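You operate a simulated robot arm through the tools that you are given. There is no shell and no other tool.

The job below is to be done with a simulated robot arm. You get a single attempt, and the scene is never put back.

Task
Tighten the blue flange's four nuts crosswise with the green spanner.
Fine: all four pads show green; the spanner goes back.

It is judged by the outcome, as a careful person would: the job done as asked, and still so three seconds after it is handed in. It fails if anything else is knocked over, pushed out of place, dropped, spilled or broken.

Robot
A 6-joint arm with a two-finger parallel gripper, fixed in place. Base frame: the origin is on the floor under the middle of its stand, x ahead of it, y to its left, z up; the work surface is at about z = 860. Units: mm, rad, N and s.
It reaches about 1347 mm from its shoulder. Its first joint turns from -2.897 to 2.897 rad. Payload 3.91 kg.
The TCP is the grasp point between the finger pads, 30 mm short of the fingertips. In the tool frame z runs along the fingers and y along their closing line. Largest opening 110 mm; finger width 20, thickness 10; the body of the gripper, 48 by 112 mm, starts 55 mm behind the TCP.
Orientation is told as [roll, pitch, yaw] about the base's x, y, z axes, in that order, counted from this pose: with the fingers straight down and closing along the base's y, the tool's x points along the base's -x, its y along +y and its z along -z.

Tools
- The arm moves only by the tool arm_command. Its arguments are lists of equal length, an entry for each row: "translation": the shift along the tool's x, y, z in units of 150 mm (1.0 is 150 mm), a list of three; "turn": the turn, a rotation vector about the tool's x, y, z in units of 60 degrees (1.0 is 60 degrees), a list of three; "jaw": the gripper command, from -1 (fully open) to 1 (shut), values between in proportion. In form: {"translation": [[tx, ty, tz], ...], "turn": [[wx, wy, wz], ...], "jaw": [jaw, ...]}. A call has 1 to 20 rows; each row is the pose to reach, as a shift and turn from the pose commanded when the call began, along the tool's axes at that moment. A call with a number of a shift or a turn outside -1 to 1 is refused whole. A row lasts 0.2 s, in which the tool goes at most 50 mm and 0.15 rad; a call with a longer step from one row to the next is refused whole, and so is a gripper value outside its range. Where a pose cannot be reached the arm comes as near as it can. A force on the tool above 90 N (or 10 N above the force at the start of the call, whichever is more), or a blocked arm, ends the call early, and 0.2 s more pass. The fingers move at their own pace (about 108 mm/s each) and stop on an object; they squeeze with about 41 N. The grip force told is the motor's: it shows also when the fingers shut on nothing. Time passes only in rows, and 0.2 s behind the last, so rows that repeat a pose let the fingers close. The reply holds the time, the measured pose of the TCP, the force on the tool along the base axes, the opening and the grip force, in the units named above and with some noise, with the torque about the TCP (base axes, N m) and any sound that the robot's microphone picked up.
- Cameras (640 x 400 px; columns grow to the right, rows downward): "scene" is fixed at [402.2, 499.3, 1615]; the picture's right is [-0.69, -0.73, 0.00], its down [-0.48, 0.45, -0.75] and it looks along [0.55, -0.52, -0.66] (base axes); focal length 313 px, centre (320, 200). "wrist" rides on the gripper at [72, 17, -103] in the tool frame; the picture's right is [-0.23, 0.97, 0.00], its down [-0.76, -0.18, -0.62] and it looks along [-0.61, -0.14, 0.78] (tool axes); focal length 222 px, centre (320, 200). There is no depth. A picture from a camera that has moved, and an enlarged one, comes with that camera's place and axes in the base frame and with its lens.
- camera(camera): a new picture of that camera. The clock stands still meanwhile.
- zoom(camera, box): a new picture of the part [left, top, right, bottom] of that camera's present view, enlarged. The clock stands still meanwhile.
- close_job(): hands the job in; it is judged then, once.

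Places have to be worked out from the pictures, the camera data and where the tool is seen. Open the gripper and draw the arm clear of the work before you hand the job in, unless the task says otherwise.

The tools are called after "Request:" as a command line: name --argument value ..., lists and objects as JSON in quotes. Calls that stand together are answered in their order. arm_command: Moves the arm, as the interface text tells. Its arguments: {"type":"object","properties":{"translation":{"type":"array","items":{"type":"array","items":{"type":"number"}}},"turn":{"type":"array","items":{"type":"array","items":{"type":"number"}}},"jaw":{"type":"array","items":{"type":"number"}}},"required":["translation","turn","jaw"]} The other tools are called the same way: camera (camera) takes a picture; zoom (camera, box) takes an enlarged picture of a part of a camera's view; close_job () hands the job in.

At the start:

```text
t: 0.0
ee_pos: [657.1, -272.4, 1220.5]
ee_rot: [0.0, -0.001, 0.001]
contact_force: [-0.6, 0.6, -0.2]
ft_torque: [0.01, 0.02, 0.02]
width: 109.9
grasp_force: 0.0
```

scene: 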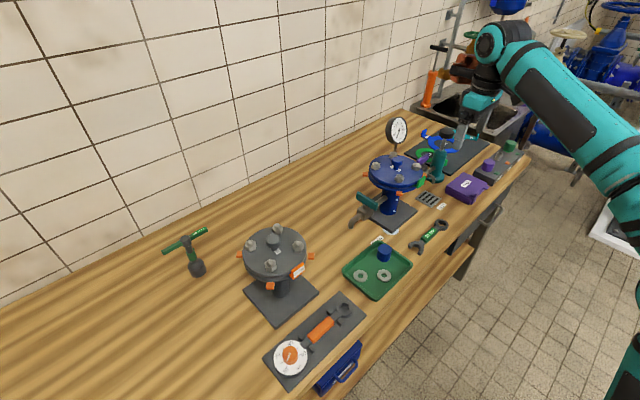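
wrist: 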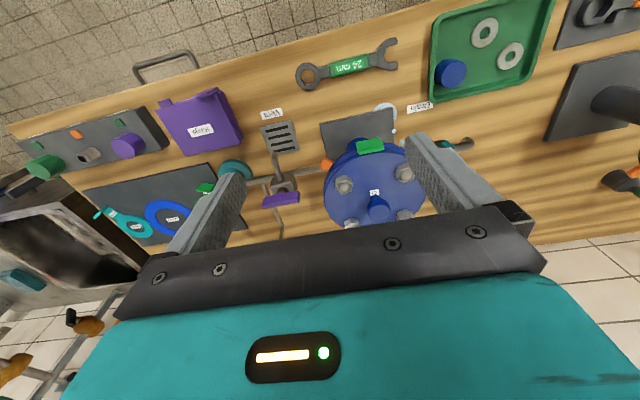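

The pictures show the blue flange near the bench's middle with four nuts, and a green-labelled spanner lying in front of it. I start by zooming in on these from both cameras.

Request:
zoom --camera "scene" --box '[340, 110, 480, 260]'

Request:
zoom --camera "wrist" --box '[290, 90, 450, 240]'

Request:
zoom --camera "wrist" --box '[240, 20, 420, 130]'

Request:
zoom --camera "scene" --box '[400, 80, 540, 220]'

Request:
zoom --camera "scene" --box '[220, 210, 420, 390]'

```text
2.67 times, centred on (410, 185) of scene
camera zoom: at [402.2, 499.3, 1615.0], right [-0.69, -0.73, 0.0], down [-0.48, 0.45, -0.75], along [0.55, -0.52, -0.66], focal length 835 px, centre (80, 240)
```

zoom: 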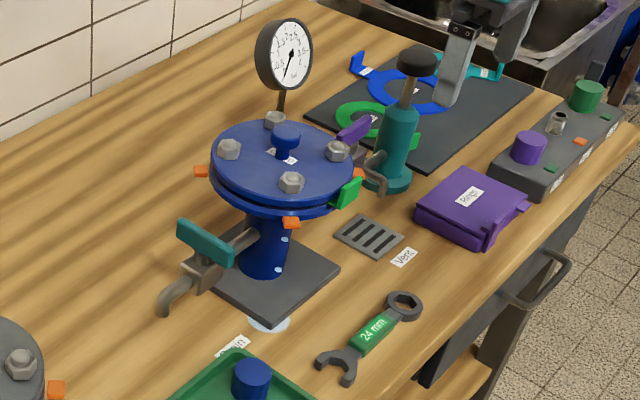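

```text
2.67 times, centred on (370, 165) of wrist
camera zoom: at [586.5, -256.3, 1325.4], right [0.23, 0.97, 0.0], down [0.76, -0.18, 0.62], along [0.61, -0.14, -0.78], focal length 592 px, centre (187, 293)
```

zoom: 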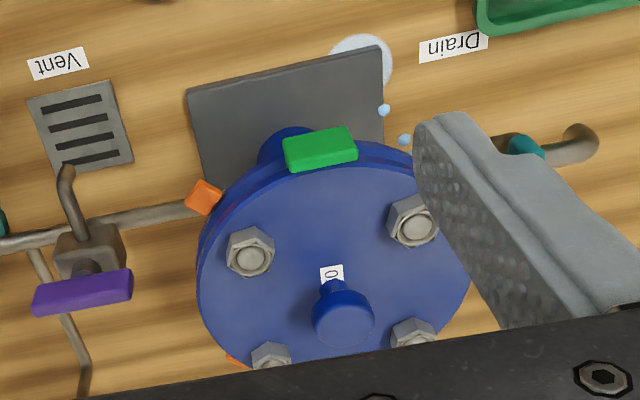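

```text
3.56 times, centred on (330, 75) of wrist
camera zoom: at [586.5, -256.3, 1325.4], right [0.23, 0.97, 0.0], down [0.76, -0.18, 0.62], along [0.61, -0.14, -0.78], focal length 790 px, centre (284, 644)
```

zoom: 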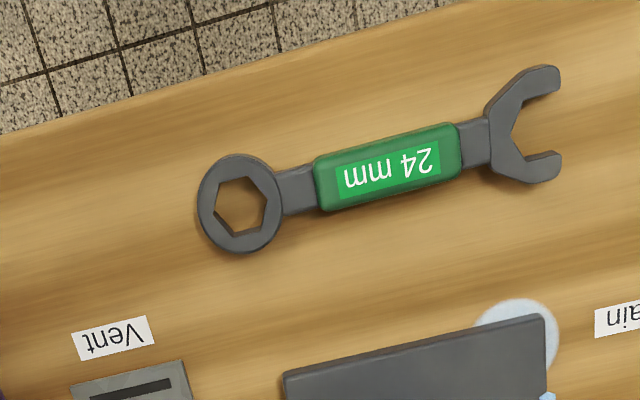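

```text
2.86 times, centred on (470, 150) of scene
camera zoom: at [402.2, 499.3, 1615.0], right [-0.69, -0.73, 0.0], down [-0.48, 0.45, -0.75], along [0.55, -0.52, -0.66], focal length 895 px, centre (-109, 343)
```

zoom: 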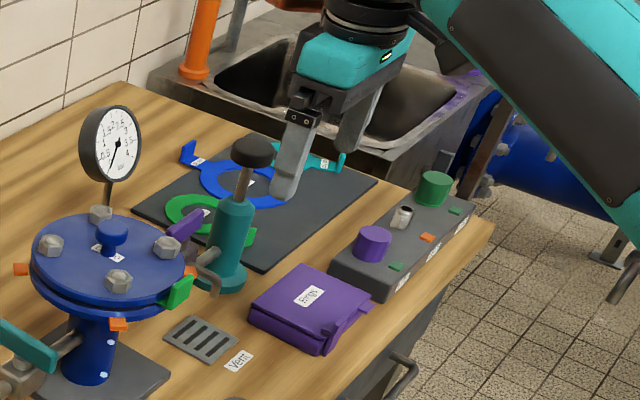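

```text
2.22 times, centred on (320, 300) of scene
camera zoom: at [402.2, 499.3, 1615.0], right [-0.69, -0.73, 0.0], down [-0.48, 0.45, -0.75], along [0.55, -0.52, -0.66], focal length 696 px, centre (320, -22)
```

zoom: 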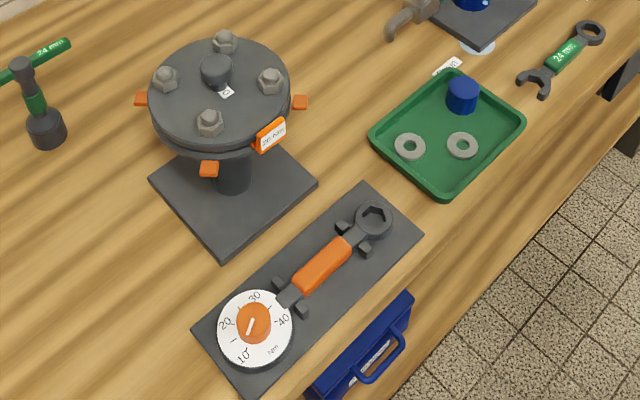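

Nuts sit at roughly (777..859, -264..-177), z≈1055. I look closer at the gauge, pads, tags and the other green tool before touching anything.

Request:
zoom --camera "scene" --box '[360, 140, 430, 190]'

Request:
zoom --camera "scene" --box '[375, 110, 425, 150]'

Request:
zoom --camera "scene" --box '[150, 215, 230, 285]'

Request:
zoom --camera "wrist" --box '[320, 120, 400, 190]'

Request:
zoom --camera "scene" --box '[340, 180, 460, 260]'

```text
8.00 times, centred on (395, 165) of scene
camera zoom: at [402.2, 499.3, 1615.0], right [-0.69, -0.73, 0.0], down [-0.48, 0.45, -0.75], along [0.55, -0.52, -0.66], focal length 2505 px, centre (-280, 480)
```

zoom: 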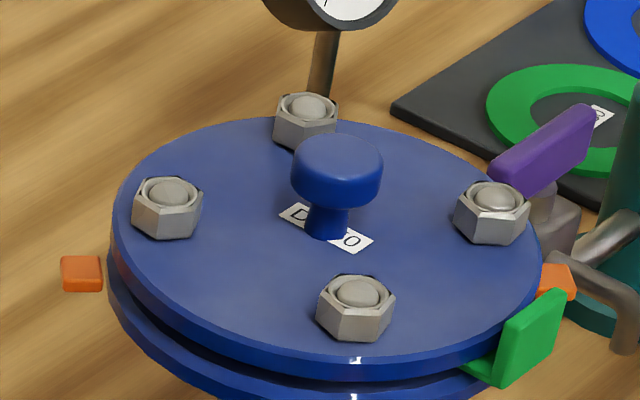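

```text
10.00 times, centred on (400, 130) of scene
camera zoom: at [402.2, 499.3, 1615.0], right [-0.69, -0.73, 0.0], down [-0.48, 0.45, -0.75], along [0.55, -0.52, -0.66], focal length 3132 px, centre (-480, 900)
```

zoom: 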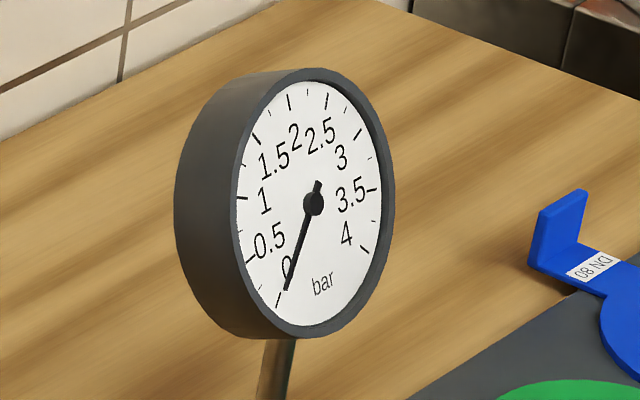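

```text
5.71 times, centred on (190, 250) of scene
camera zoom: at [402.2, 499.3, 1615.0], right [-0.69, -0.73, 0.0], down [-0.48, 0.45, -0.75], along [0.55, -0.52, -0.66], focal length 1790 px, centre (1063, -86)
```

zoom: 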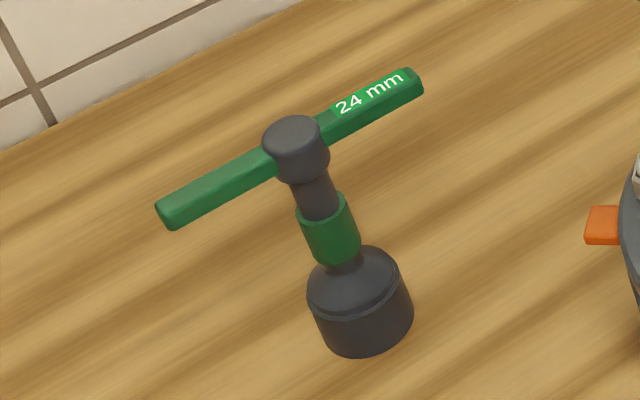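

```text
5.71 times, centred on (360, 155) of wrist
camera zoom: at [586.5, -256.3, 1325.4], right [0.23, 0.97, 0.0], down [0.76, -0.18, 0.62], along [0.61, -0.14, -0.78], focal length 1269 px, centre (91, 457)
```

zoom: 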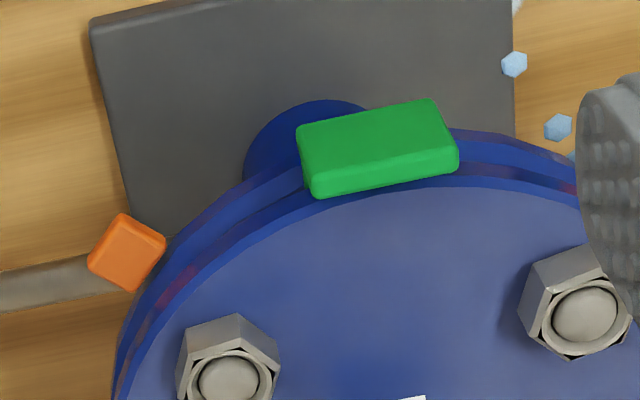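

```text
5.00 times, centred on (400, 220) of scene
camera zoom: at [402.2, 499.3, 1615.0], right [-0.69, -0.73, 0.0], down [-0.48, 0.45, -0.75], along [0.55, -0.52, -0.66], focal length 1566 px, centre (-80, 100)
```

zoom: 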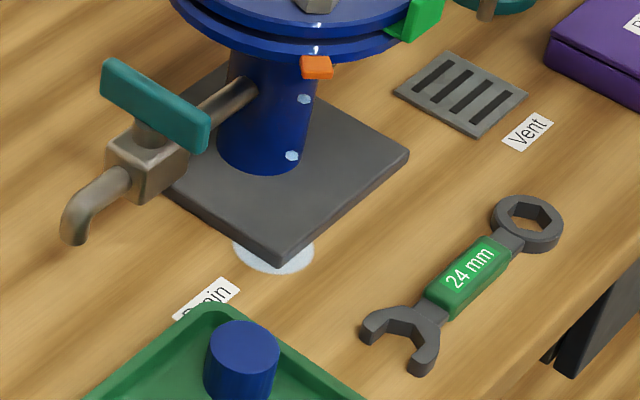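

The gauge reads 0 bar, the nuts are plain hexes and the spanner (24 mm, ring end towards -y) lies along y near x≈658. I turn the gripper so that its closing line crosses the handle and shift above it, staying high.

Request:
arm_command --translation '[[0, 0.05, 0.03], [0, 0.1, 0.08], [0, 0.15, 0.12], [0, 0.2, 0.17], [0, 0.25, 0.22], [0, 0.3, 0.27], [0, 0.35, 0.3], [0, 0.38, 0.33], [0, 0.38, 0.33]]' --turn '[[0, 0, 0.13], [0, 0, 0.26], [0, 0, 0.39], [0, 0, 0.52], [0, 0, 0.65], [0, 0, 0.78], [0, 0, 0.91], [0, 0, 1.0], [0, 0, 1.0]]' --jaw '[-1, -1, -1, -1, -1, -1, -1, -1, -1]'

```text
t: 2.0
ee_pos: [658.6, -216.2, 1172.7]
ee_rot: [0.0, -0.001, -1.048]
contact_force: [-0.1, -0.7, 0.3]
ft_torque: [-0.04, -0.01, 0.01]
width: 110.2
grasp_force: 0.0
```

The arm tracked well (yaw -60°). I finish the turn to about -91° and take a wrist picture to measure the spanner.

Request:
arm_command --translation '[[0, 0, 0], [0, 0, 0], [0, 0, 0], [0, 0, 0], [0, 0, 0], [0, 0, 0]]' --turn '[[0, 0, 0.12], [0, 0, 0.25], [0, 0, 0.38], [0, 0, 0.5], [0, 0, 0.5], [0, 0, 0.5]]' --jaw '[-1, -1, -1, -1, -1, -1]'

Request:
camera --camera "wrist"

Request:
camera --camera "scene"

```text
t: 3.4
ee_pos: [658.0, -216.5, 1172.6]
ee_rot: [-0.001, 0.001, -1.572]
contact_force: [0.4, -0.2, 0.4]
ft_torque: [0.02, -0.06, 0.0]
width: 110.2
grasp_force: 0.1
```

```text
taken
camera wrist: at [676.1, -144.1, 1275.7], right [0.97, -0.23, 0.0], down [-0.18, -0.76, 0.62], along [-0.14, -0.61, -0.78], focal length 222 px, centre (320, 200)
```

wrist: 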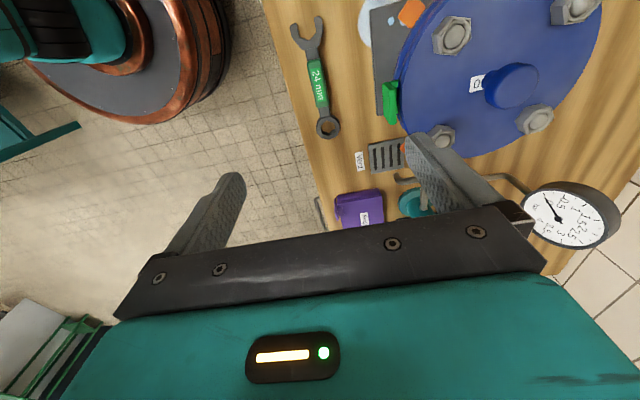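

```text
taken
```

scene: 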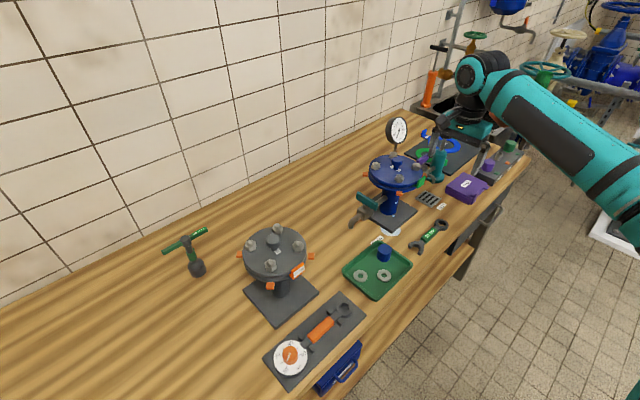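

The gauge stands well behind at about (956, -411), away from the nuts. I take enlarged reference views of the spanner and of the flange from here.

Request:
zoom --camera "scene" --box '[390, 205, 470, 265]'

Request:
zoom --camera "wrist" --box '[370, 0, 610, 160]'

Request:
zoom --camera "wrist" --box '[270, 0, 390, 150]'

```text
6.67 times, centred on (430, 235) of scene
camera zoom: at [402.2, 499.3, 1615.0], right [-0.69, -0.73, 0.0], down [-0.48, 0.45, -0.75], along [0.55, -0.52, -0.66], focal length 2088 px, centre (-413, -33)
```

zoom: 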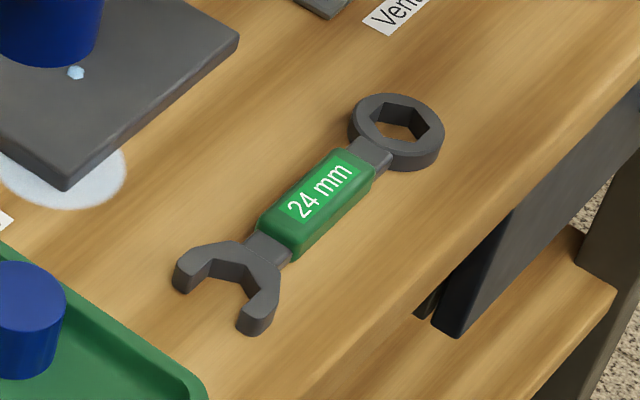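

```text
2.50 times, centred on (490, 80) of wrist
camera zoom: at [676.1, -144.1, 1275.7], right [0.97, -0.23, 0.0], down [-0.18, -0.76, 0.62], along [-0.14, -0.61, -0.78], focal length 555 px, centre (-105, 500)
```

zoom: 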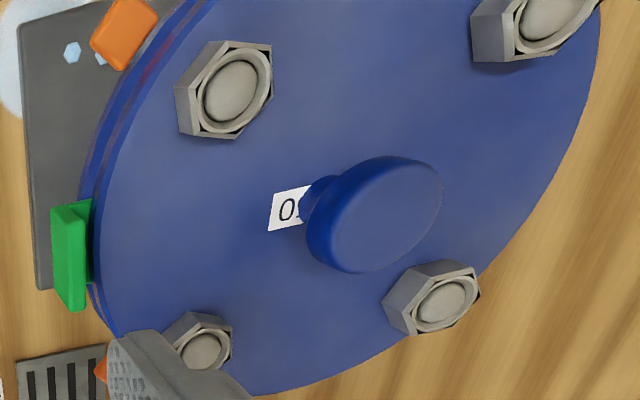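

```text
2.67 times, centred on (330, 75) of wrist
camera zoom: at [676.1, -144.1, 1275.7], right [0.97, -0.23, 0.0], down [-0.18, -0.76, 0.62], along [-0.14, -0.61, -0.78], focal length 592 px, centre (293, 533)
```

zoom: 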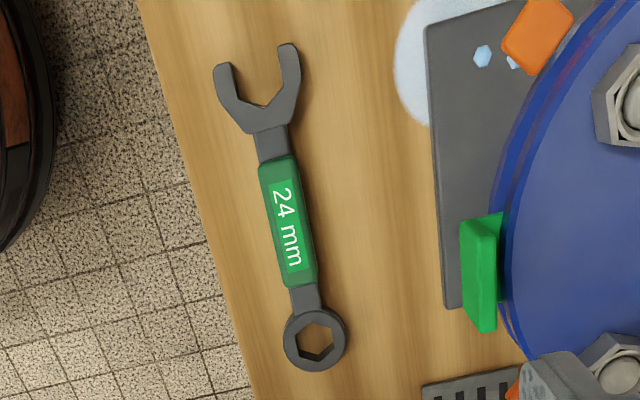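

The spanner lies along y at x≈654. I lower the open gripper straight above the handle to about z=1020 and look again.

Request:
arm_command --translation '[[0.01, 0, 0.15], [0.02, -0.01, 0.35], [0.03, -0.02, 0.55], [0.04, -0.02, 0.75], [0.05, -0.02, 0.9], [0.05, -0.02, 1.0], [0.05, -0.02, 1.0]]' --turn '[[0, 0, 0], [0, 0, 0], [0, 0, 0], [0, 0, 0], [0, 0, 0], [0, 0, 0], [0, 0, 0]]' --jaw '[-1, -1, -1, -1, -1, -1, -1]'

Request:
camera --camera "wrist"

```text
t: 5.0
ee_pos: [655.6, -209.1, 1022.3]
ee_rot: [0.001, -0.001, -1.572]
contact_force: [-0.2, -0.3, -0.6]
ft_torque: [0.01, 0.03, -0.02]
width: 109.8
grasp_force: 0.1
```

```text
taken
camera wrist: at [673.1, -137.0, 1125.6], right [0.97, -0.23, 0.0], down [-0.18, -0.76, 0.62], along [-0.14, -0.61, -0.78], focal length 222 px, centre (320, 200)
```

wrist: 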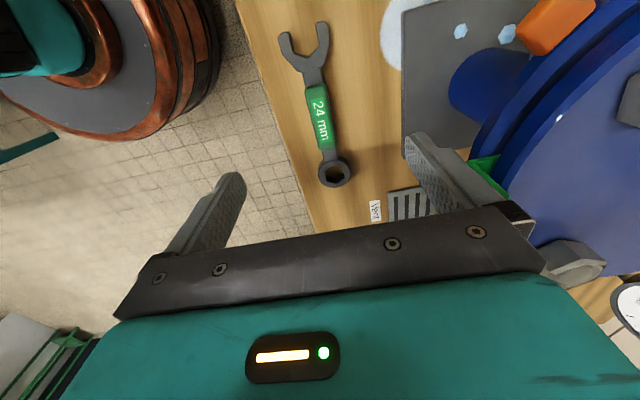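

The spanner's axis is at x≈655, ring centre near (655.5, -293), grip from y≈-252 to -185. I narrow the jaws and lower onto the handle about 91 mm from the ring centre, stopping just above the bench.

Request:
arm_command --translation '[[0.02, -0.004, 0.1], [0.047, -0.004, 0.25], [0.047, -0.004, 0.4], [0.047, -0.004, 0.55], [0.047, -0.004, 0.68], [0.047, -0.004, 0.76], [0.047, -0.004, 0.82], [0.047, -0.004, 0.84], [0.047, -0.004, 0.84]]' --turn '[[0, 0, 0], [0, 0, 0], [0, 0, 0], [0, 0, 0], [0, 0, 0], [0, 0, 0], [0, 0, 0], [0, 0, 0], [0, 0, 0]]' --jaw '[-0.1, -0.1, -0.1, -0.1, -0.1, -0.1, -0.1, -0.1, -0.1]'

Request:
camera --camera "wrist"

Request:
camera --camera "scene"

```text
t: 7.0
ee_pos: [653.4, -201.8, 896.4]
ee_rot: [0.001, 0.0, -1.57]
contact_force: [-0.3, 0.8, -0.2]
ft_torque: [0.01, -0.01, 0.0]
width: 60.3
grasp_force: 0.1
```

```text
taken
camera wrist: at [672.1, -129.4, 999.7], right [0.97, -0.23, 0.0], down [-0.18, -0.76, 0.62], along [-0.14, -0.61, -0.78], focal length 222 px, centre (320, 200)
```

wrist: 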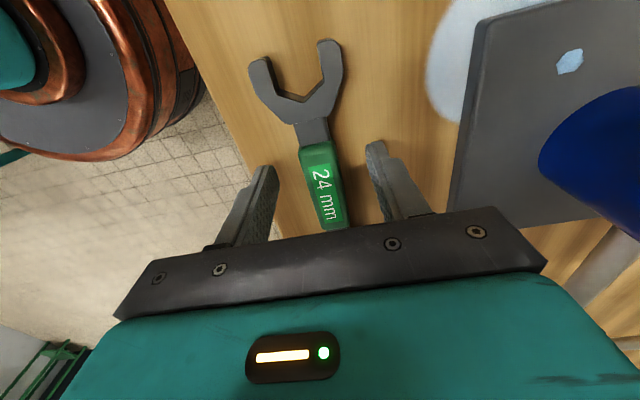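

```text
taken
```

scene: 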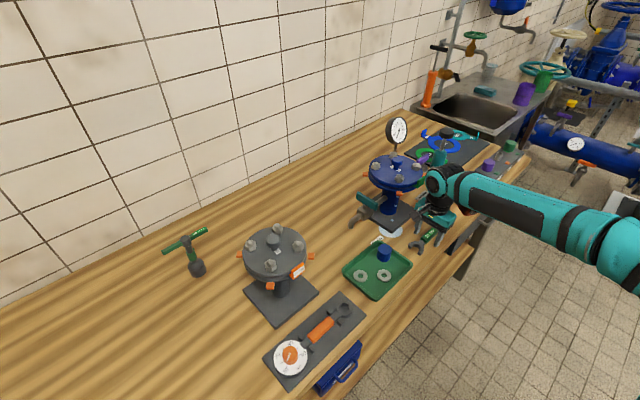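

The handle is centred between the fingers. I go down 3 mm more, close and wait.

Request:
arm_command --translation '[[0, 0, 0.01], [0, 0, 0.02], [0, 0, 0.02], [0, 0, 0.02], [0, 0, 0.02], [0, 0, 0.02]]' --turn '[[0, 0, 0], [0, 0, 0], [0, 0, 0], [0, 0, 0], [0, 0, 0], [0, 0, 0]]' --jaw '[-0.1, -0.1, 0.5, 1, 1, 1]'

Request:
camera --camera "wrist"

Request:
zoom --camera "scene" --box '[390, 205, 470, 265]'

```text
t: 8.4
ee_pos: [655.3, -201.4, 892.8]
ee_rot: [-0.001, 0.001, -1.57]
contact_force: [0.0, 0.4, 1.2]
ft_torque: [-0.08, -0.03, 0.01]
width: 23.3
grasp_force: 41.1
```

```text
taken
camera wrist: at [672.2, -129.4, 996.6], right [0.97, -0.23, 0.0], down [-0.18, -0.76, 0.62], along [-0.14, -0.61, -0.78], focal length 222 px, centre (320, 200)
```

wrist: 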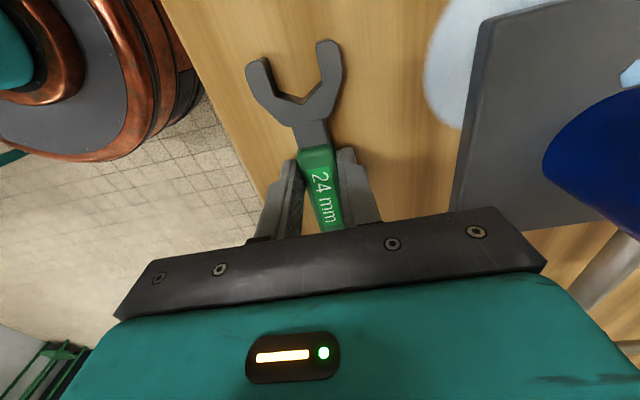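

```text
6.67 times, centred on (430, 235) of scene
camera zoom: at [402.2, 499.3, 1615.0], right [-0.69, -0.73, 0.0], down [-0.48, 0.45, -0.75], along [0.55, -0.52, -0.66], focal length 2088 px, centre (-413, -33)
```

zoom: 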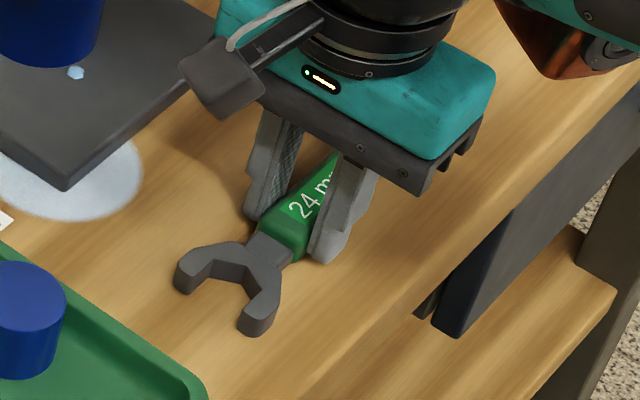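

The grip is fine (23 mm wide) and the spanner hasn't moved, but in this orientation the wrist camera can't see the ring end. I'll release it in place, lift, and regrasp turned by 180° so the camera is over the ring.

Request:
arm_command --translation '[[0, 0, 0], [0, 0, 0], [0, 0, 0], [0, 0, -0.1], [0, 0, -0.3], [0, 0, -0.5], [0, 0, -0.7], [0, 0, -0.8], [0, 0, -0.8]]' --turn '[[0, 0, 0], [0, 0, 0], [0, 0, 0], [0, 0, 0], [0, 0, 0], [0, 0, 0], [0, 0, 0], [0, 0, 0], [0, 0, 0]]' --jaw '[0.3, -0.1, -0.1, -0.1, -0.1, -0.1, -0.1, -0.1, -0.1]'

Request:
arm_command --translation '[[0, 0, -0.1], [0, 0, -0.2], [0, 0, -0.3], [0, 0, -0.3], [0, 0, -0.3], [0, 0, -0.3], [0, 0, -0.3], [0, 0, -0.3], [0, 0, -0.3]]' --turn '[[0, 0, -0.13], [0, 0, -0.26], [0, 0, -0.39], [0, 0, -0.52], [0, 0, -0.65], [0, 0, -0.78], [0, 0, -0.9], [0, 0, -1.0], [0, 0, -1.0]]' --jaw '[-0.1, -0.1, -0.1, -0.1, -0.1, -0.1, -0.1, -0.1, -0.1]'

Request:
arm_command --translation '[[0, 0, 0], [0, 0, 0], [0, 0, 0], [0, 0, 0], [0, 0, 0], [0, 0, 0], [0, 0, 0], [0, 0, 0], [0, 0, 0]]' --turn '[[0, 0, -0.13], [0, 0, -0.26], [0, 0, -0.39], [0, 0, -0.52], [0, 0, -0.65], [0, 0, -0.78], [0, 0, -0.9], [0, 0, -1.0], [0, 0, -1.0]]' --jaw '[-0.1, -0.1, -0.1, -0.1, -0.1, -0.1, -0.1, -0.1, -0.1]'

Request:
arm_command --translation '[[0, 0, 0], [0, 0, 0], [0, 0, 0], [0, 0, 0], [0, 0, 0], [0, 0, 0], [0, 0, 0], [0, 0, 0], [0, 0, 0]]' --turn '[[0, 0, -0.13], [0, 0, -0.26], [0, 0, -0.39], [0, 0, -0.52], [0, 0, -0.65], [0, 0, -0.78], [0, 0, -0.9], [0, 0, -1.0], [0, 0, -1.0]]' --jaw '[-0.1, -0.1, -0.1, -0.1, -0.1, -0.1, -0.1, -0.1, -0.1]'

Request:
camera --camera "wrist"

Request:
camera --camera "scene"

```text
t: 10.4
ee_pos: [655.7, -202.0, 1013.5]
ee_rot: [-0.001, 0.002, -1.572]
contact_force: [0.6, 0.3, -0.5]
ft_torque: [-0.02, 0.0, 0.01]
width: 60.7
grasp_force: 0.1
```

```text
t: 12.4
ee_pos: [654.8, -202.0, 1059.3]
ee_rot: [0.001, -0.002, -0.524]
contact_force: [0.4, -0.4, 0.3]
ft_torque: [-0.01, 0.04, -0.05]
width: 60.7
grasp_force: 0.1
```

```text
t: 14.4
ee_pos: [655.0, -201.6, 1060.1]
ee_rot: [-0.001, 0.0, 0.522]
contact_force: [0.1, -0.4, 0.3]
ft_torque: [0.0, 0.0, -0.01]
width: 60.5
grasp_force: 0.0
```

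```text
t: 16.4
ee_pos: [655.7, -202.6, 1058.4]
ee_rot: [0.0, 0.0, 1.571]
contact_force: [0.4, -0.4, 0.5]
ft_torque: [0.02, -0.04, 0.0]
width: 60.3
grasp_force: 0.0
```

```text
taken
camera wrist: at [638.6, -274.5, 1161.8], right [-0.97, 0.23, 0.0], down [0.18, 0.76, 0.62], along [0.14, 0.61, -0.78], focal length 222 px, centre (320, 200)
```

wrist: 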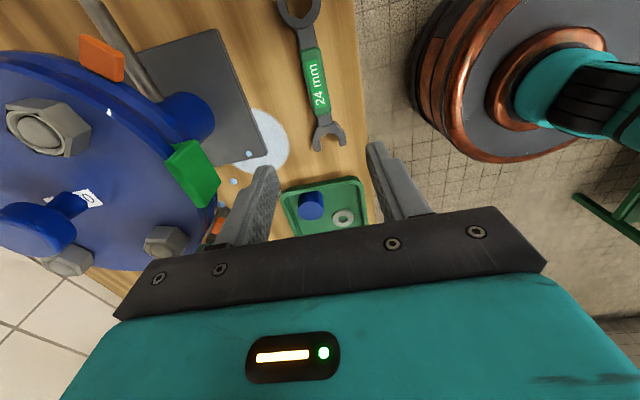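

```text
taken
```

scene: 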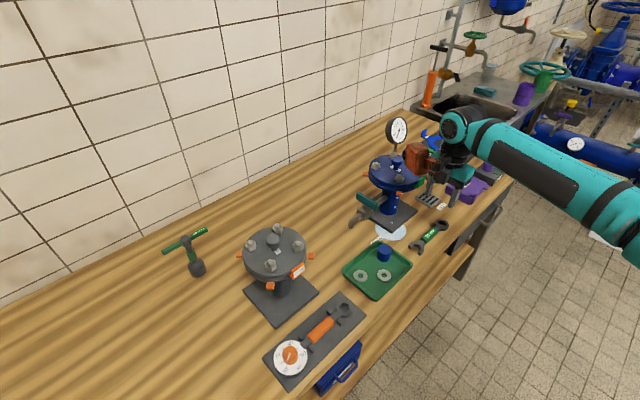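

Turned to yaw +90° with no trouble. I lower back over the same grip spot, then look before closing.

Request:
arm_command --translation '[[0, 0, 0.15], [0, 0, 0.35], [0, 0, 0.55], [0, 0, 0.75], [0, 0, 0.9], [0, 0, 0.95], [0, 0, 0.95]]' --turn '[[0, 0, 0], [0, 0, 0], [0, 0, 0], [0, 0, 0], [0, 0, 0], [0, 0, 0], [0, 0, 0]]' --jaw '[-0.1, -0.1, -0.1, -0.1, -0.1, -0.1, -0.1]'

Request:
camera --camera "wrist"

```text
t: 18.0
ee_pos: [653.7, -202.6, 915.5]
ee_rot: [0.0, 0.0, 1.57]
contact_force: [0.1, 0.1, 1.2]
ft_torque: [0.03, 0.03, -0.03]
width: 60.6
grasp_force: 0.0
```

```text
taken
camera wrist: at [638.4, -274.0, 1019.4], right [-0.97, 0.23, 0.0], down [0.18, 0.76, 0.62], along [0.14, 0.61, -0.78], focal length 222 px, centre (320, 200)
```

wrist: 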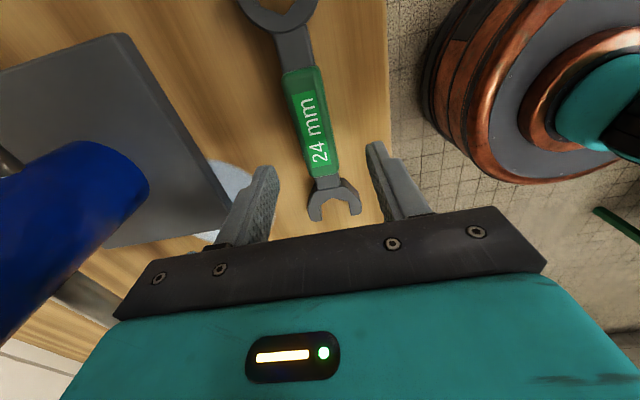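

With the present grip point the ring would fall just above the picture. I shift 25 mm towards the ring (grip ~66 mm from ring centre) so that ring and nut stay visible, and check.

Request:
arm_command --translation '[[0.08, 0, 0], [0.167, 0, 0], [0.167, 0, 0], [0.167, 0, 0]]' --turn '[[0, 0, 0], [0, 0, 0], [0, 0, 0], [0, 0, 0]]' --jaw '[-0.1, -0.1, -0.1, -0.1]'

Request:
camera --camera "wrist"

Request:
zoom --camera "wrist" --box '[220, 0, 420, 240]'

```text
t: 19.0
ee_pos: [653.1, -226.2, 917.2]
ee_rot: [0.001, -0.001, 1.571]
contact_force: [-0.6, 0.0, -0.2]
ft_torque: [0.04, -0.02, 0.04]
width: 60.4
grasp_force: 0.1
```

```text
taken
camera wrist: at [638.0, -299.2, 1019.5], right [-0.97, 0.23, 0.0], down [0.18, 0.76, 0.62], along [0.14, 0.61, -0.78], focal length 222 px, centre (320, 200)
```

wrist: 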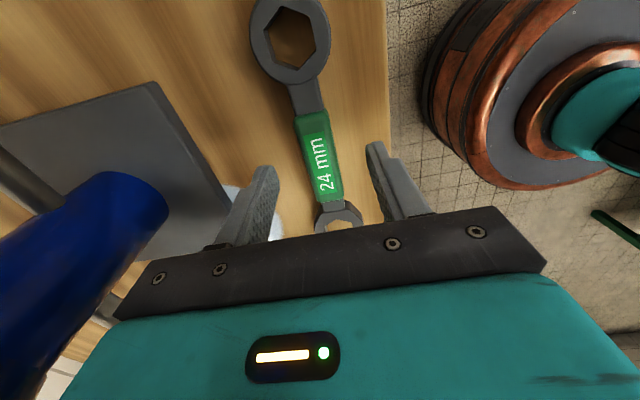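

```text
1.67 times, centred on (320, 120) of wrist
camera zoom: at [638.0, -299.2, 1019.5], right [-0.97, 0.23, 0.0], down [0.18, 0.76, 0.62], along [0.14, 0.61, -0.78], focal length 370 px, centre (320, 333)
```

zoom: 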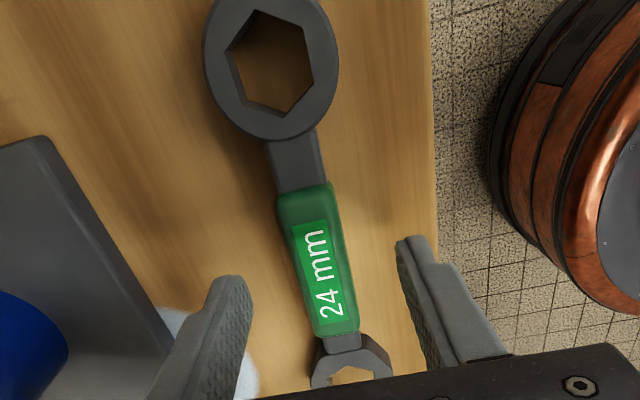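

The ring's centre is ~70 mm from the TCP along the tool's x, hex corners lie along the handle axis. I go down 22.5 mm and close.

Request:
arm_command --translation '[[0, 0, 0.07], [0, 0, 0.13], [0, 0, 0.15], [0, 0, 0.15], [0, 0, 0.15], [0, 0, 0.15], [0, 0, 0.15], [0, 0, 0.15]]' --turn '[[0, 0, 0], [0, 0, 0], [0, 0, 0], [0, 0, 0], [0, 0, 0], [0, 0, 0], [0, 0, 0], [0, 0, 0]]' --jaw '[-0.1, -0.1, -0.1, 0.3, 0.6, 1, 1, 1]'

Request:
camera --camera "wrist"

Request:
zoom --camera "scene" --box '[390, 205, 470, 265]'

```text
t: 20.8
ee_pos: [654.3, -226.3, 894.0]
ee_rot: [0.0, 0.0, 1.569]
contact_force: [1.0, -0.1, -0.3]
ft_torque: [-0.12, -0.03, 0.04]
width: 23.3
grasp_force: 40.9
```

```text
taken
camera wrist: at [638.2, -299.2, 997.0], right [-0.97, 0.23, 0.0], down [0.18, 0.76, 0.62], along [0.14, 0.61, -0.78], focal length 222 px, centre (320, 200)
```

wrist: 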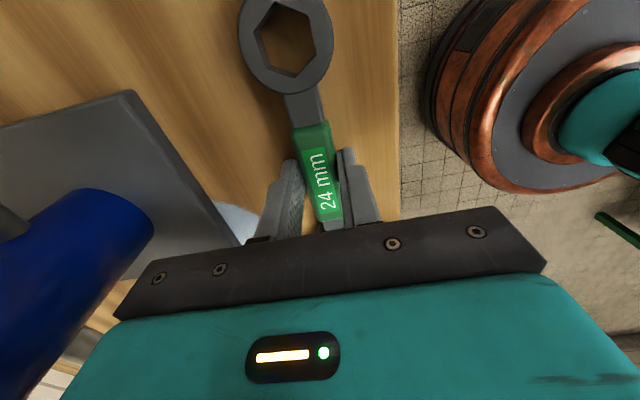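

```text
6.67 times, centred on (430, 235) of scene
camera zoom: at [402.2, 499.3, 1615.0], right [-0.69, -0.73, 0.0], down [-0.48, 0.45, -0.75], along [0.55, -0.52, -0.66], focal length 2088 px, centre (-413, -33)
```

zoom: 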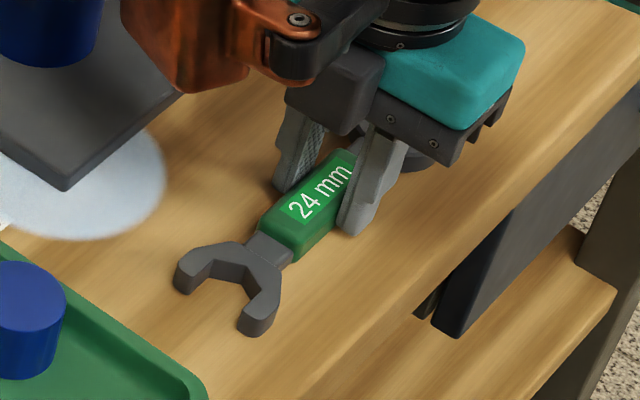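

The spanner is gripped (23.3 mm, 41 N). The puddle under the flange is growing, so I keep moving: lift straight up, then swing to hover by the front-left nut (~(777,-177)) with the handle outward.

Request:
arm_command --translation '[[0, 0, -0.05], [0, 0, -0.15], [0, 0, -0.35], [0, 0, -0.6], [0, 0, -0.85], [0, 0, -1.0], [0, 0, -1.0]]' --turn '[[0, 0, 0], [0, 0, 0], [0, 0, 0], [0, 0, 0], [0, 0, 0], [0, 0, 0], [0, 0, 0]]' --jaw '[1, 1, 1, 1, 1, 1, 1]'

Request:
arm_command --translation '[[0, 0, -0.22], [0, 0, -0.44], [0, 0, -0.647], [-0.1, -0.07, -0.647], [-0.2, -0.14, -0.647], [-0.3, -0.21, -0.647], [-0.4, -0.28, -0.647], [-0.5, -0.35, -0.647], [-0.567, -0.407, -0.647], [-0.567, -0.407, -0.647], [-0.567, -0.407, -0.647]]' --turn '[[0, 0, 0], [0, 0, -0.1], [0, 0, -0.2], [0, 0, -0.33], [0, 0, -0.46], [0, 0, -0.59], [0, 0, -0.72], [0, 0, -0.85], [0, 0, -0.95], [0, 0, -1.0], [0, 0, -1.0]]' --jaw '[1, 1, 1, 1, 1, 1, 1, 1, 1, 1, 1]'

Request:
camera --camera "wrist"

Request:
camera --camera "scene"

```text
t: 22.4
ee_pos: [654.8, -226.3, 1043.6]
ee_rot: [0.0, 0.0, 1.571]
contact_force: [0.1, 0.2, -2.0]
ft_torque: [0.03, 0.0, -0.02]
width: 23.4
grasp_force: 40.9
```

```text
t: 24.8
ee_pos: [715.5, -142.5, 1141.9]
ee_rot: [0.0, -0.001, 2.617]
contact_force: [-0.2, 1.1, -2.5]
ft_torque: [0.02, -0.04, 0.0]
width: 23.6
grasp_force: 41.8
```

```text
taken
camera wrist: at [770.8, -192.8, 1243.8], right [-0.68, -0.73, 0.0], down [-0.57, 0.53, 0.62], along [-0.46, 0.43, -0.78], focal length 222 px, centre (320, 200)
```

wrist: 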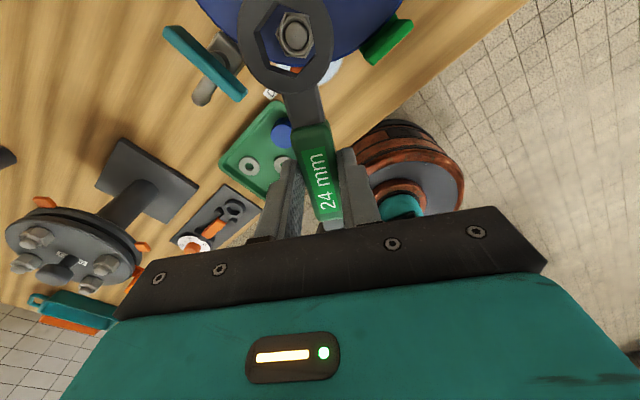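

```text
taken
```

scene: 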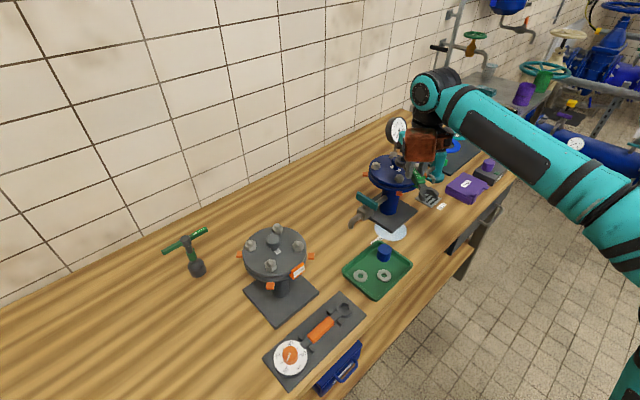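

Excellent: the nut is visible through the ring hole. I zoom in to measure the offset and hex orientation.

Request:
zoom --camera "wrist" --box '[220, 0, 360, 100]'

Request:
zoom --camera "scene" --box '[360, 130, 460, 210]'

```text
4.00 times, centred on (290, 50) of wrist
camera zoom: at [770.8, -192.8, 1243.8], right [-0.68, -0.73, 0.0], down [-0.57, 0.53, 0.62], along [-0.46, 0.43, -0.78], focal length 888 px, centre (440, 800)
```

zoom: 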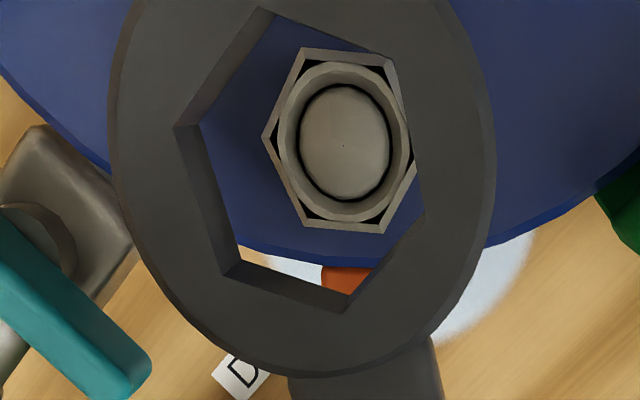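

```text
5.00 times, centred on (410, 170) of scene
camera zoom: at [402.2, 499.3, 1615.0], right [-0.69, -0.73, 0.0], down [-0.48, 0.45, -0.75], along [0.55, -0.52, -0.66], focal length 1566 px, centre (-130, 350)
```

zoom: 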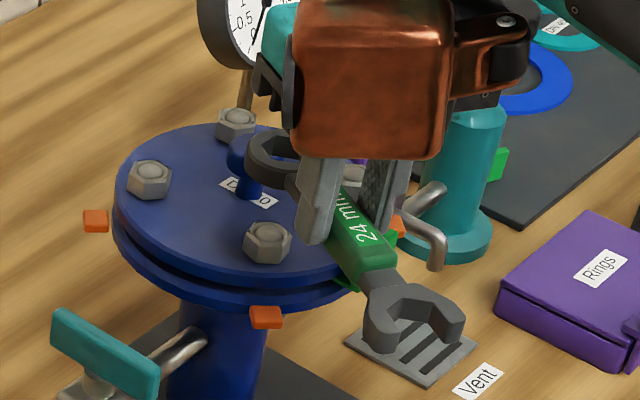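

The nut lies within ~1.5 mm of the ring centre and is turned about 10° counterclockwise relative to the ring. I rotate 10.3° with compensation and go down until the ring is just above the stud.

Request:
arm_command --translation '[[0.0035, 0.037, 0], [0.0071, 0.0742, 0], [0.0071, 0.0742, 0.1], [0.0071, 0.0742, 0.2], [0.0071, 0.0742, 0.24], [0.0071, 0.0742, 0.24]]' --turn '[[0, 0, -0.09], [0, 0, -0.172], [0, 0, -0.172], [0, 0, -0.172], [0, 0, -0.172], [0, 0, -0.172]]' --jaw '[1, 1, 1, 1, 1, 1]'

Request:
zoom --camera "wrist" --box '[220, 0, 360, 100]'

Request:
zoom --camera "scene" --box '[360, 130, 460, 210]'

```text
t: 26.2
ee_pos: [711.1, -148.1, 1106.0]
ee_rot: [0.0, 0.001, 2.787]
contact_force: [-0.3, 0.3, -3.2]
ft_torque: [-0.01, -0.04, 0.02]
width: 23.3
grasp_force: 41.1
out of reach, approached as far as the arm can: row 2, 3, 4, 5, 6
```

```text
4.00 times, centred on (290, 50) of wrist
camera zoom: at [774.6, -189.7, 1208.2], right [-0.55, -0.83, 0.0], down [-0.65, 0.43, 0.62], along [-0.52, 0.34, -0.78], focal length 888 px, centre (440, 800)
```

zoom: 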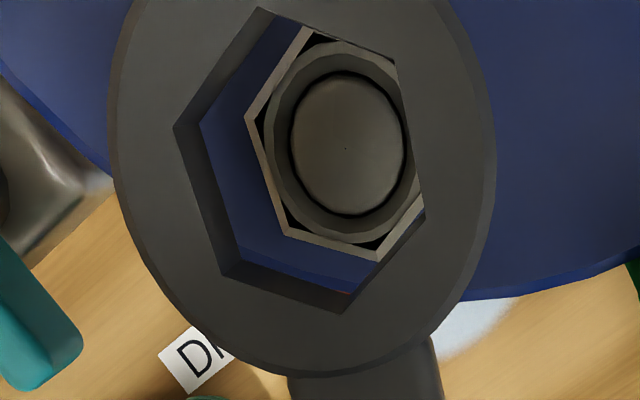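

```text
5.00 times, centred on (410, 170) of scene
camera zoom: at [402.2, 499.3, 1615.0], right [-0.69, -0.73, 0.0], down [-0.48, 0.45, -0.75], along [0.55, -0.52, -0.66], focal length 1566 px, centre (-130, 350)
```

zoom: 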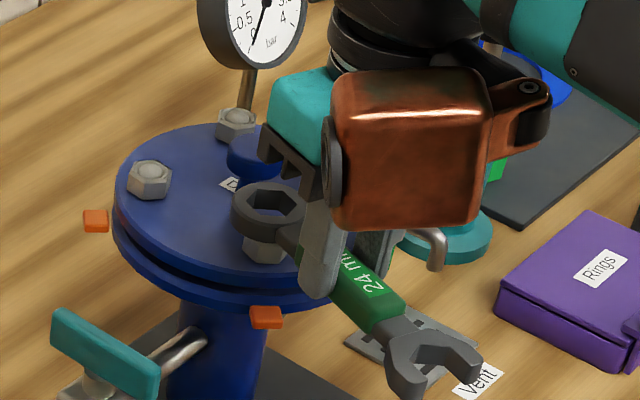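

The yaw stopped at about 159.7°, practically at the wanted angle (a wrist limit, noted). I check the ring-to-nut alignment from the scene camera close up.

Request:
zoom --camera "scene" --box '[396, 158, 428, 186]'

Request:
zoom --camera "wrist" --box '[255, 0, 335, 80]'

```text
14.29 times, centred on (412, 172) of scene
camera zoom: at [402.2, 499.3, 1615.0], right [-0.69, -0.73, 0.0], down [-0.48, 0.45, -0.75], along [0.55, -0.52, -0.66], focal length 4474 px, centre (-994, 600)
```

zoom: 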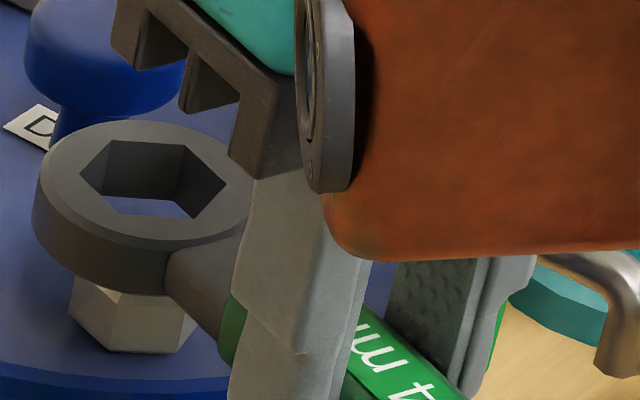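

```text
5.00 times, centred on (295, 40) of wrist
camera zoom: at [774.6, -189.7, 1208.2], right [-0.55, -0.83, 0.0], down [-0.65, 0.43, 0.62], along [-0.52, 0.34, -0.78], focal length 1111 px, centre (445, 1000)
```

zoom: 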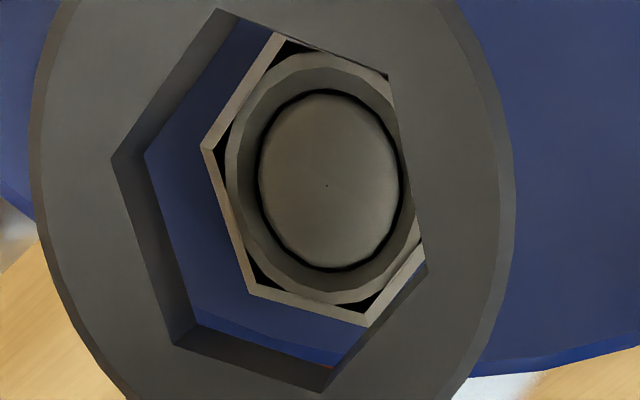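

From both cameras the nut is at about (777.2, -176.4), stud top z≈1065, while the limit left the ring 3 mm off in y. I lift 40 mm and use the equivalent hex position 60° clockwise (yaw ≈100°) instead.

Request:
arm_command --translation '[[0, 0, -0.13], [0, 0, -0.26], [0.0296, -0.0493, -0.26], [0.0592, -0.0987, -0.26], [0.0888, -0.148, -0.26], [0.1183, -0.1973, -0.26], [0.1479, -0.2467, -0.26], [0.1775, -0.296, -0.26], [0.2071, -0.3453, -0.26], [0.2367, -0.3947, -0.26], [0.2367, -0.3947, -0.26], [0.2367, -0.3947, -0.26]]' --turn '[[0, 0, 0], [0, 0, 0], [0, 0, 0.125], [0, 0, 0.25], [0, 0, 0.375], [0, 0, 0.5], [0, 0, 0.625], [0, 0, 0.75], [0, 0, 0.875], [0, 0, 1.0], [0, 0, 1.0], [0, 0, 1.0]]' --jaw '[1, 1, 1, 1, 1, 1, 1, 1, 1, 1, 1, 1]'

Request:
zoom --camera "wrist" --box '[220, 0, 360, 100]'

Request:
camera --camera "scene"

```text
t: 28.8
ee_pos: [764.7, -105.1, 1144.3]
ee_rot: [0.0, 0.002, 1.746]
contact_force: [0.3, 0.0, -2.5]
ft_torque: [-0.02, 0.0, 0.01]
width: 23.3
grasp_force: 41.5
```

```text
4.00 times, centred on (290, 50) of wrist
camera zoom: at [762.4, -179.3, 1247.1], right [-1.0, 0.05, 0.0], down [0.04, 0.78, 0.62], along [0.03, 0.62, -0.78], focal length 888 px, centre (440, 800)
```

zoom: 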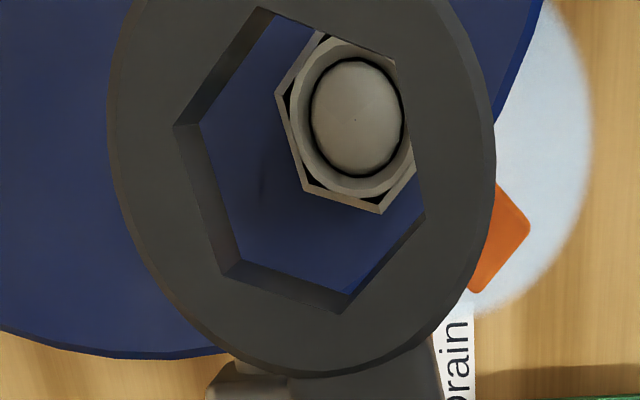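

```text
taken
```

scene: 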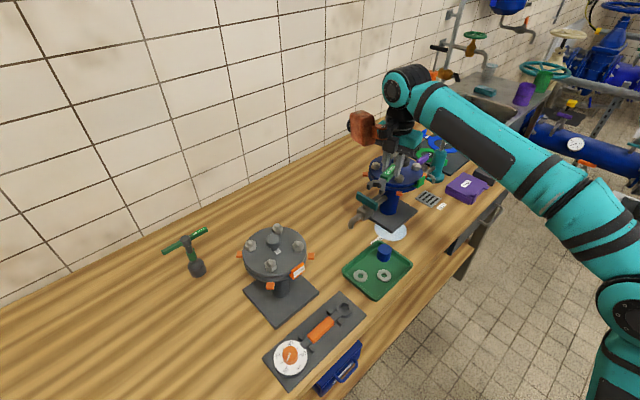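

Yaw 100° reached exactly. The nut is now offset (+2.6, +2) mm from the ring in the tool frame and about 1.5° rotated; I correct that and come down to just above the stud for a finer check.

Request:
arm_command --translation '[[0.0173, 0.0247, 0], [0.0173, 0.0247, 0.1], [0.0173, 0.0247, 0.2], [0.0173, 0.0247, 0.25], [0.0173, 0.0247, 0.26], [0.0173, 0.0247, 0.26]]' --turn '[[0, 0, -0.025], [0, 0, -0.025], [0, 0, -0.025], [0, 0, -0.025], [0, 0, -0.025], [0, 0, -0.025]]' --jaw '[1, 1, 1, 1, 1, 1]'

Request:
zoom --camera "wrist" --box '[255, 0, 335, 80]'

Request:
zoom --camera "scene" --box '[380, 150, 430, 190]'

```text
t: 30.2
ee_pos: [762.6, -108.0, 1105.2]
ee_rot: [0.001, -0.001, 1.775]
contact_force: [0.9, 0.1, -2.0]
ft_torque: [0.01, 0.01, -0.02]
width: 23.7
grasp_force: 40.7
```

```text
5.00 times, centred on (295, 40) of wrist
camera zoom: at [760.9, -182.7, 1208.0], right [-1.0, 0.02, 0.0], down [0.02, 0.78, 0.62], along [0.01, 0.62, -0.78], focal length 1111 px, centre (445, 1000)
```

zoom: 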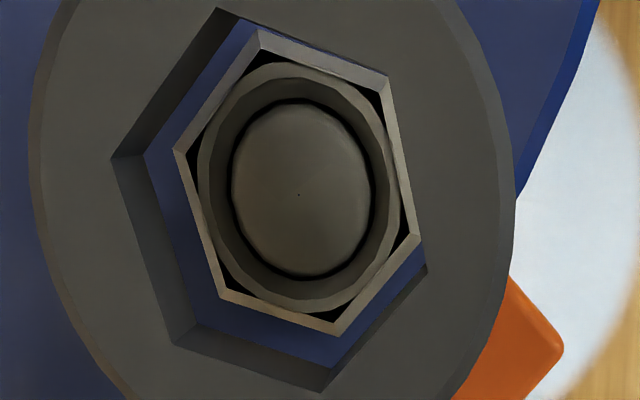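

```text
10.00 times, centred on (405, 170) of scene
camera zoom: at [402.2, 499.3, 1615.0], right [-0.69, -0.73, 0.0], down [-0.48, 0.45, -0.75], along [0.55, -0.52, -0.66], focal length 3132 px, centre (-530, 500)
```

zoom: 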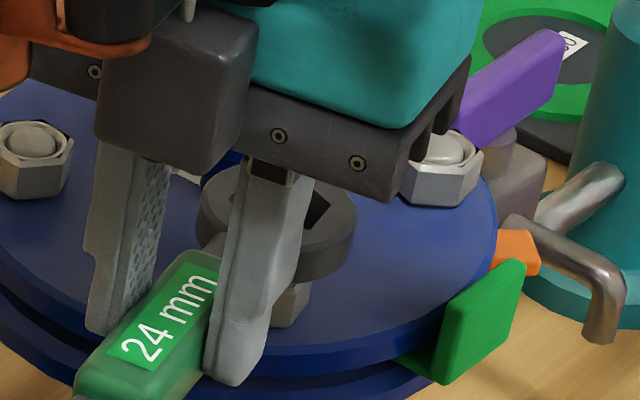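

Now the ring and nut hexes agree within 0.5°, offset only about (+0.6, -0.9) mm. I apply this and lower so that the ring begins to pass over the nut, watching the force.

Request:
arm_command --translation '[[0.004, -0.006, 0.02], [0.004, -0.006, 0.05], [0.004, -0.006, 0.08], [0.004, -0.006, 0.08]]' --turn '[[0, 0, -0.005], [0, 0, -0.005], [0, 0, -0.005], [0, 0, -0.005]]' --jaw '[1, 1, 1, 1]'

Request:
zoom --camera "wrist" --box '[255, 0, 335, 80]'

```text
t: 31.2
ee_pos: [762.0, -107.1, 1093.6]
ee_rot: [-0.001, 0.001, 1.782]
contact_force: [0.9, 0.6, 16.1]
ft_torque: [-1.14, -0.07, 0.11]
width: 23.8
grasp_force: 41.2
```

```text
5.00 times, centred on (295, 40) of wrist
camera zoom: at [761.5, -182.8, 1197.1], right [-1.0, 0.02, 0.0], down [0.01, 0.78, 0.62], along [0.01, 0.62, -0.78], focal length 1111 px, centre (445, 1000)
```

zoom: 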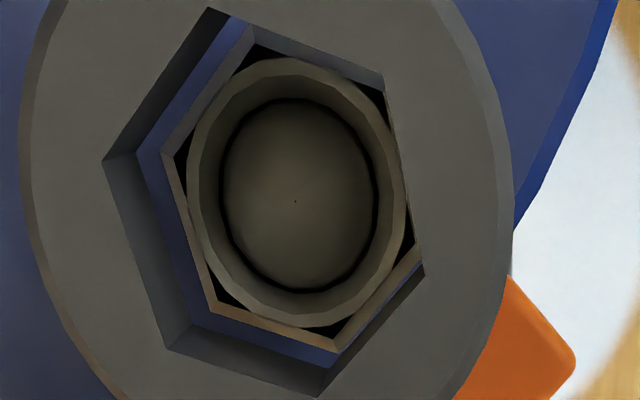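

The ring touched something at z≈1093.6 (16 N up), so the ring's lower face meets the nut top near z≈1060. I zoom in tightly to see the remaining offset.

Request:
zoom --camera "wrist" --box '[270, 0, 320, 40]'

Request:
zoom --camera "wrist" --box '[270, 40, 320, 80]'

```text
10.00 times, centred on (295, 20) of wrist
camera zoom: at [761.5, -182.8, 1197.1], right [-1.0, 0.02, 0.0], down [0.01, 0.78, 0.62], along [0.01, 0.62, -0.78], focal length 2221 px, centre (570, 2000)
```

zoom: 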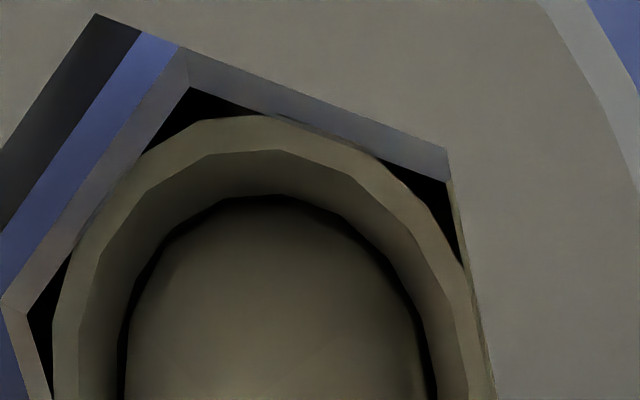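

```text
10.00 times, centred on (295, 60) of wrist
camera zoom: at [761.5, -182.8, 1197.1], right [-1.0, 0.02, 0.0], down [0.01, 0.78, 0.62], along [0.01, 0.62, -0.78], focal length 2221 px, centre (570, 1600)
```

zoom: 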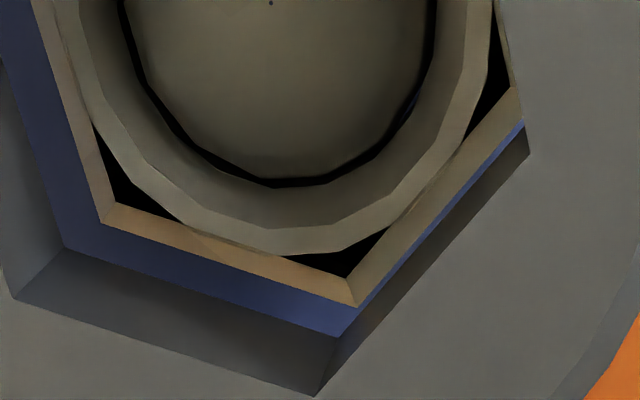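

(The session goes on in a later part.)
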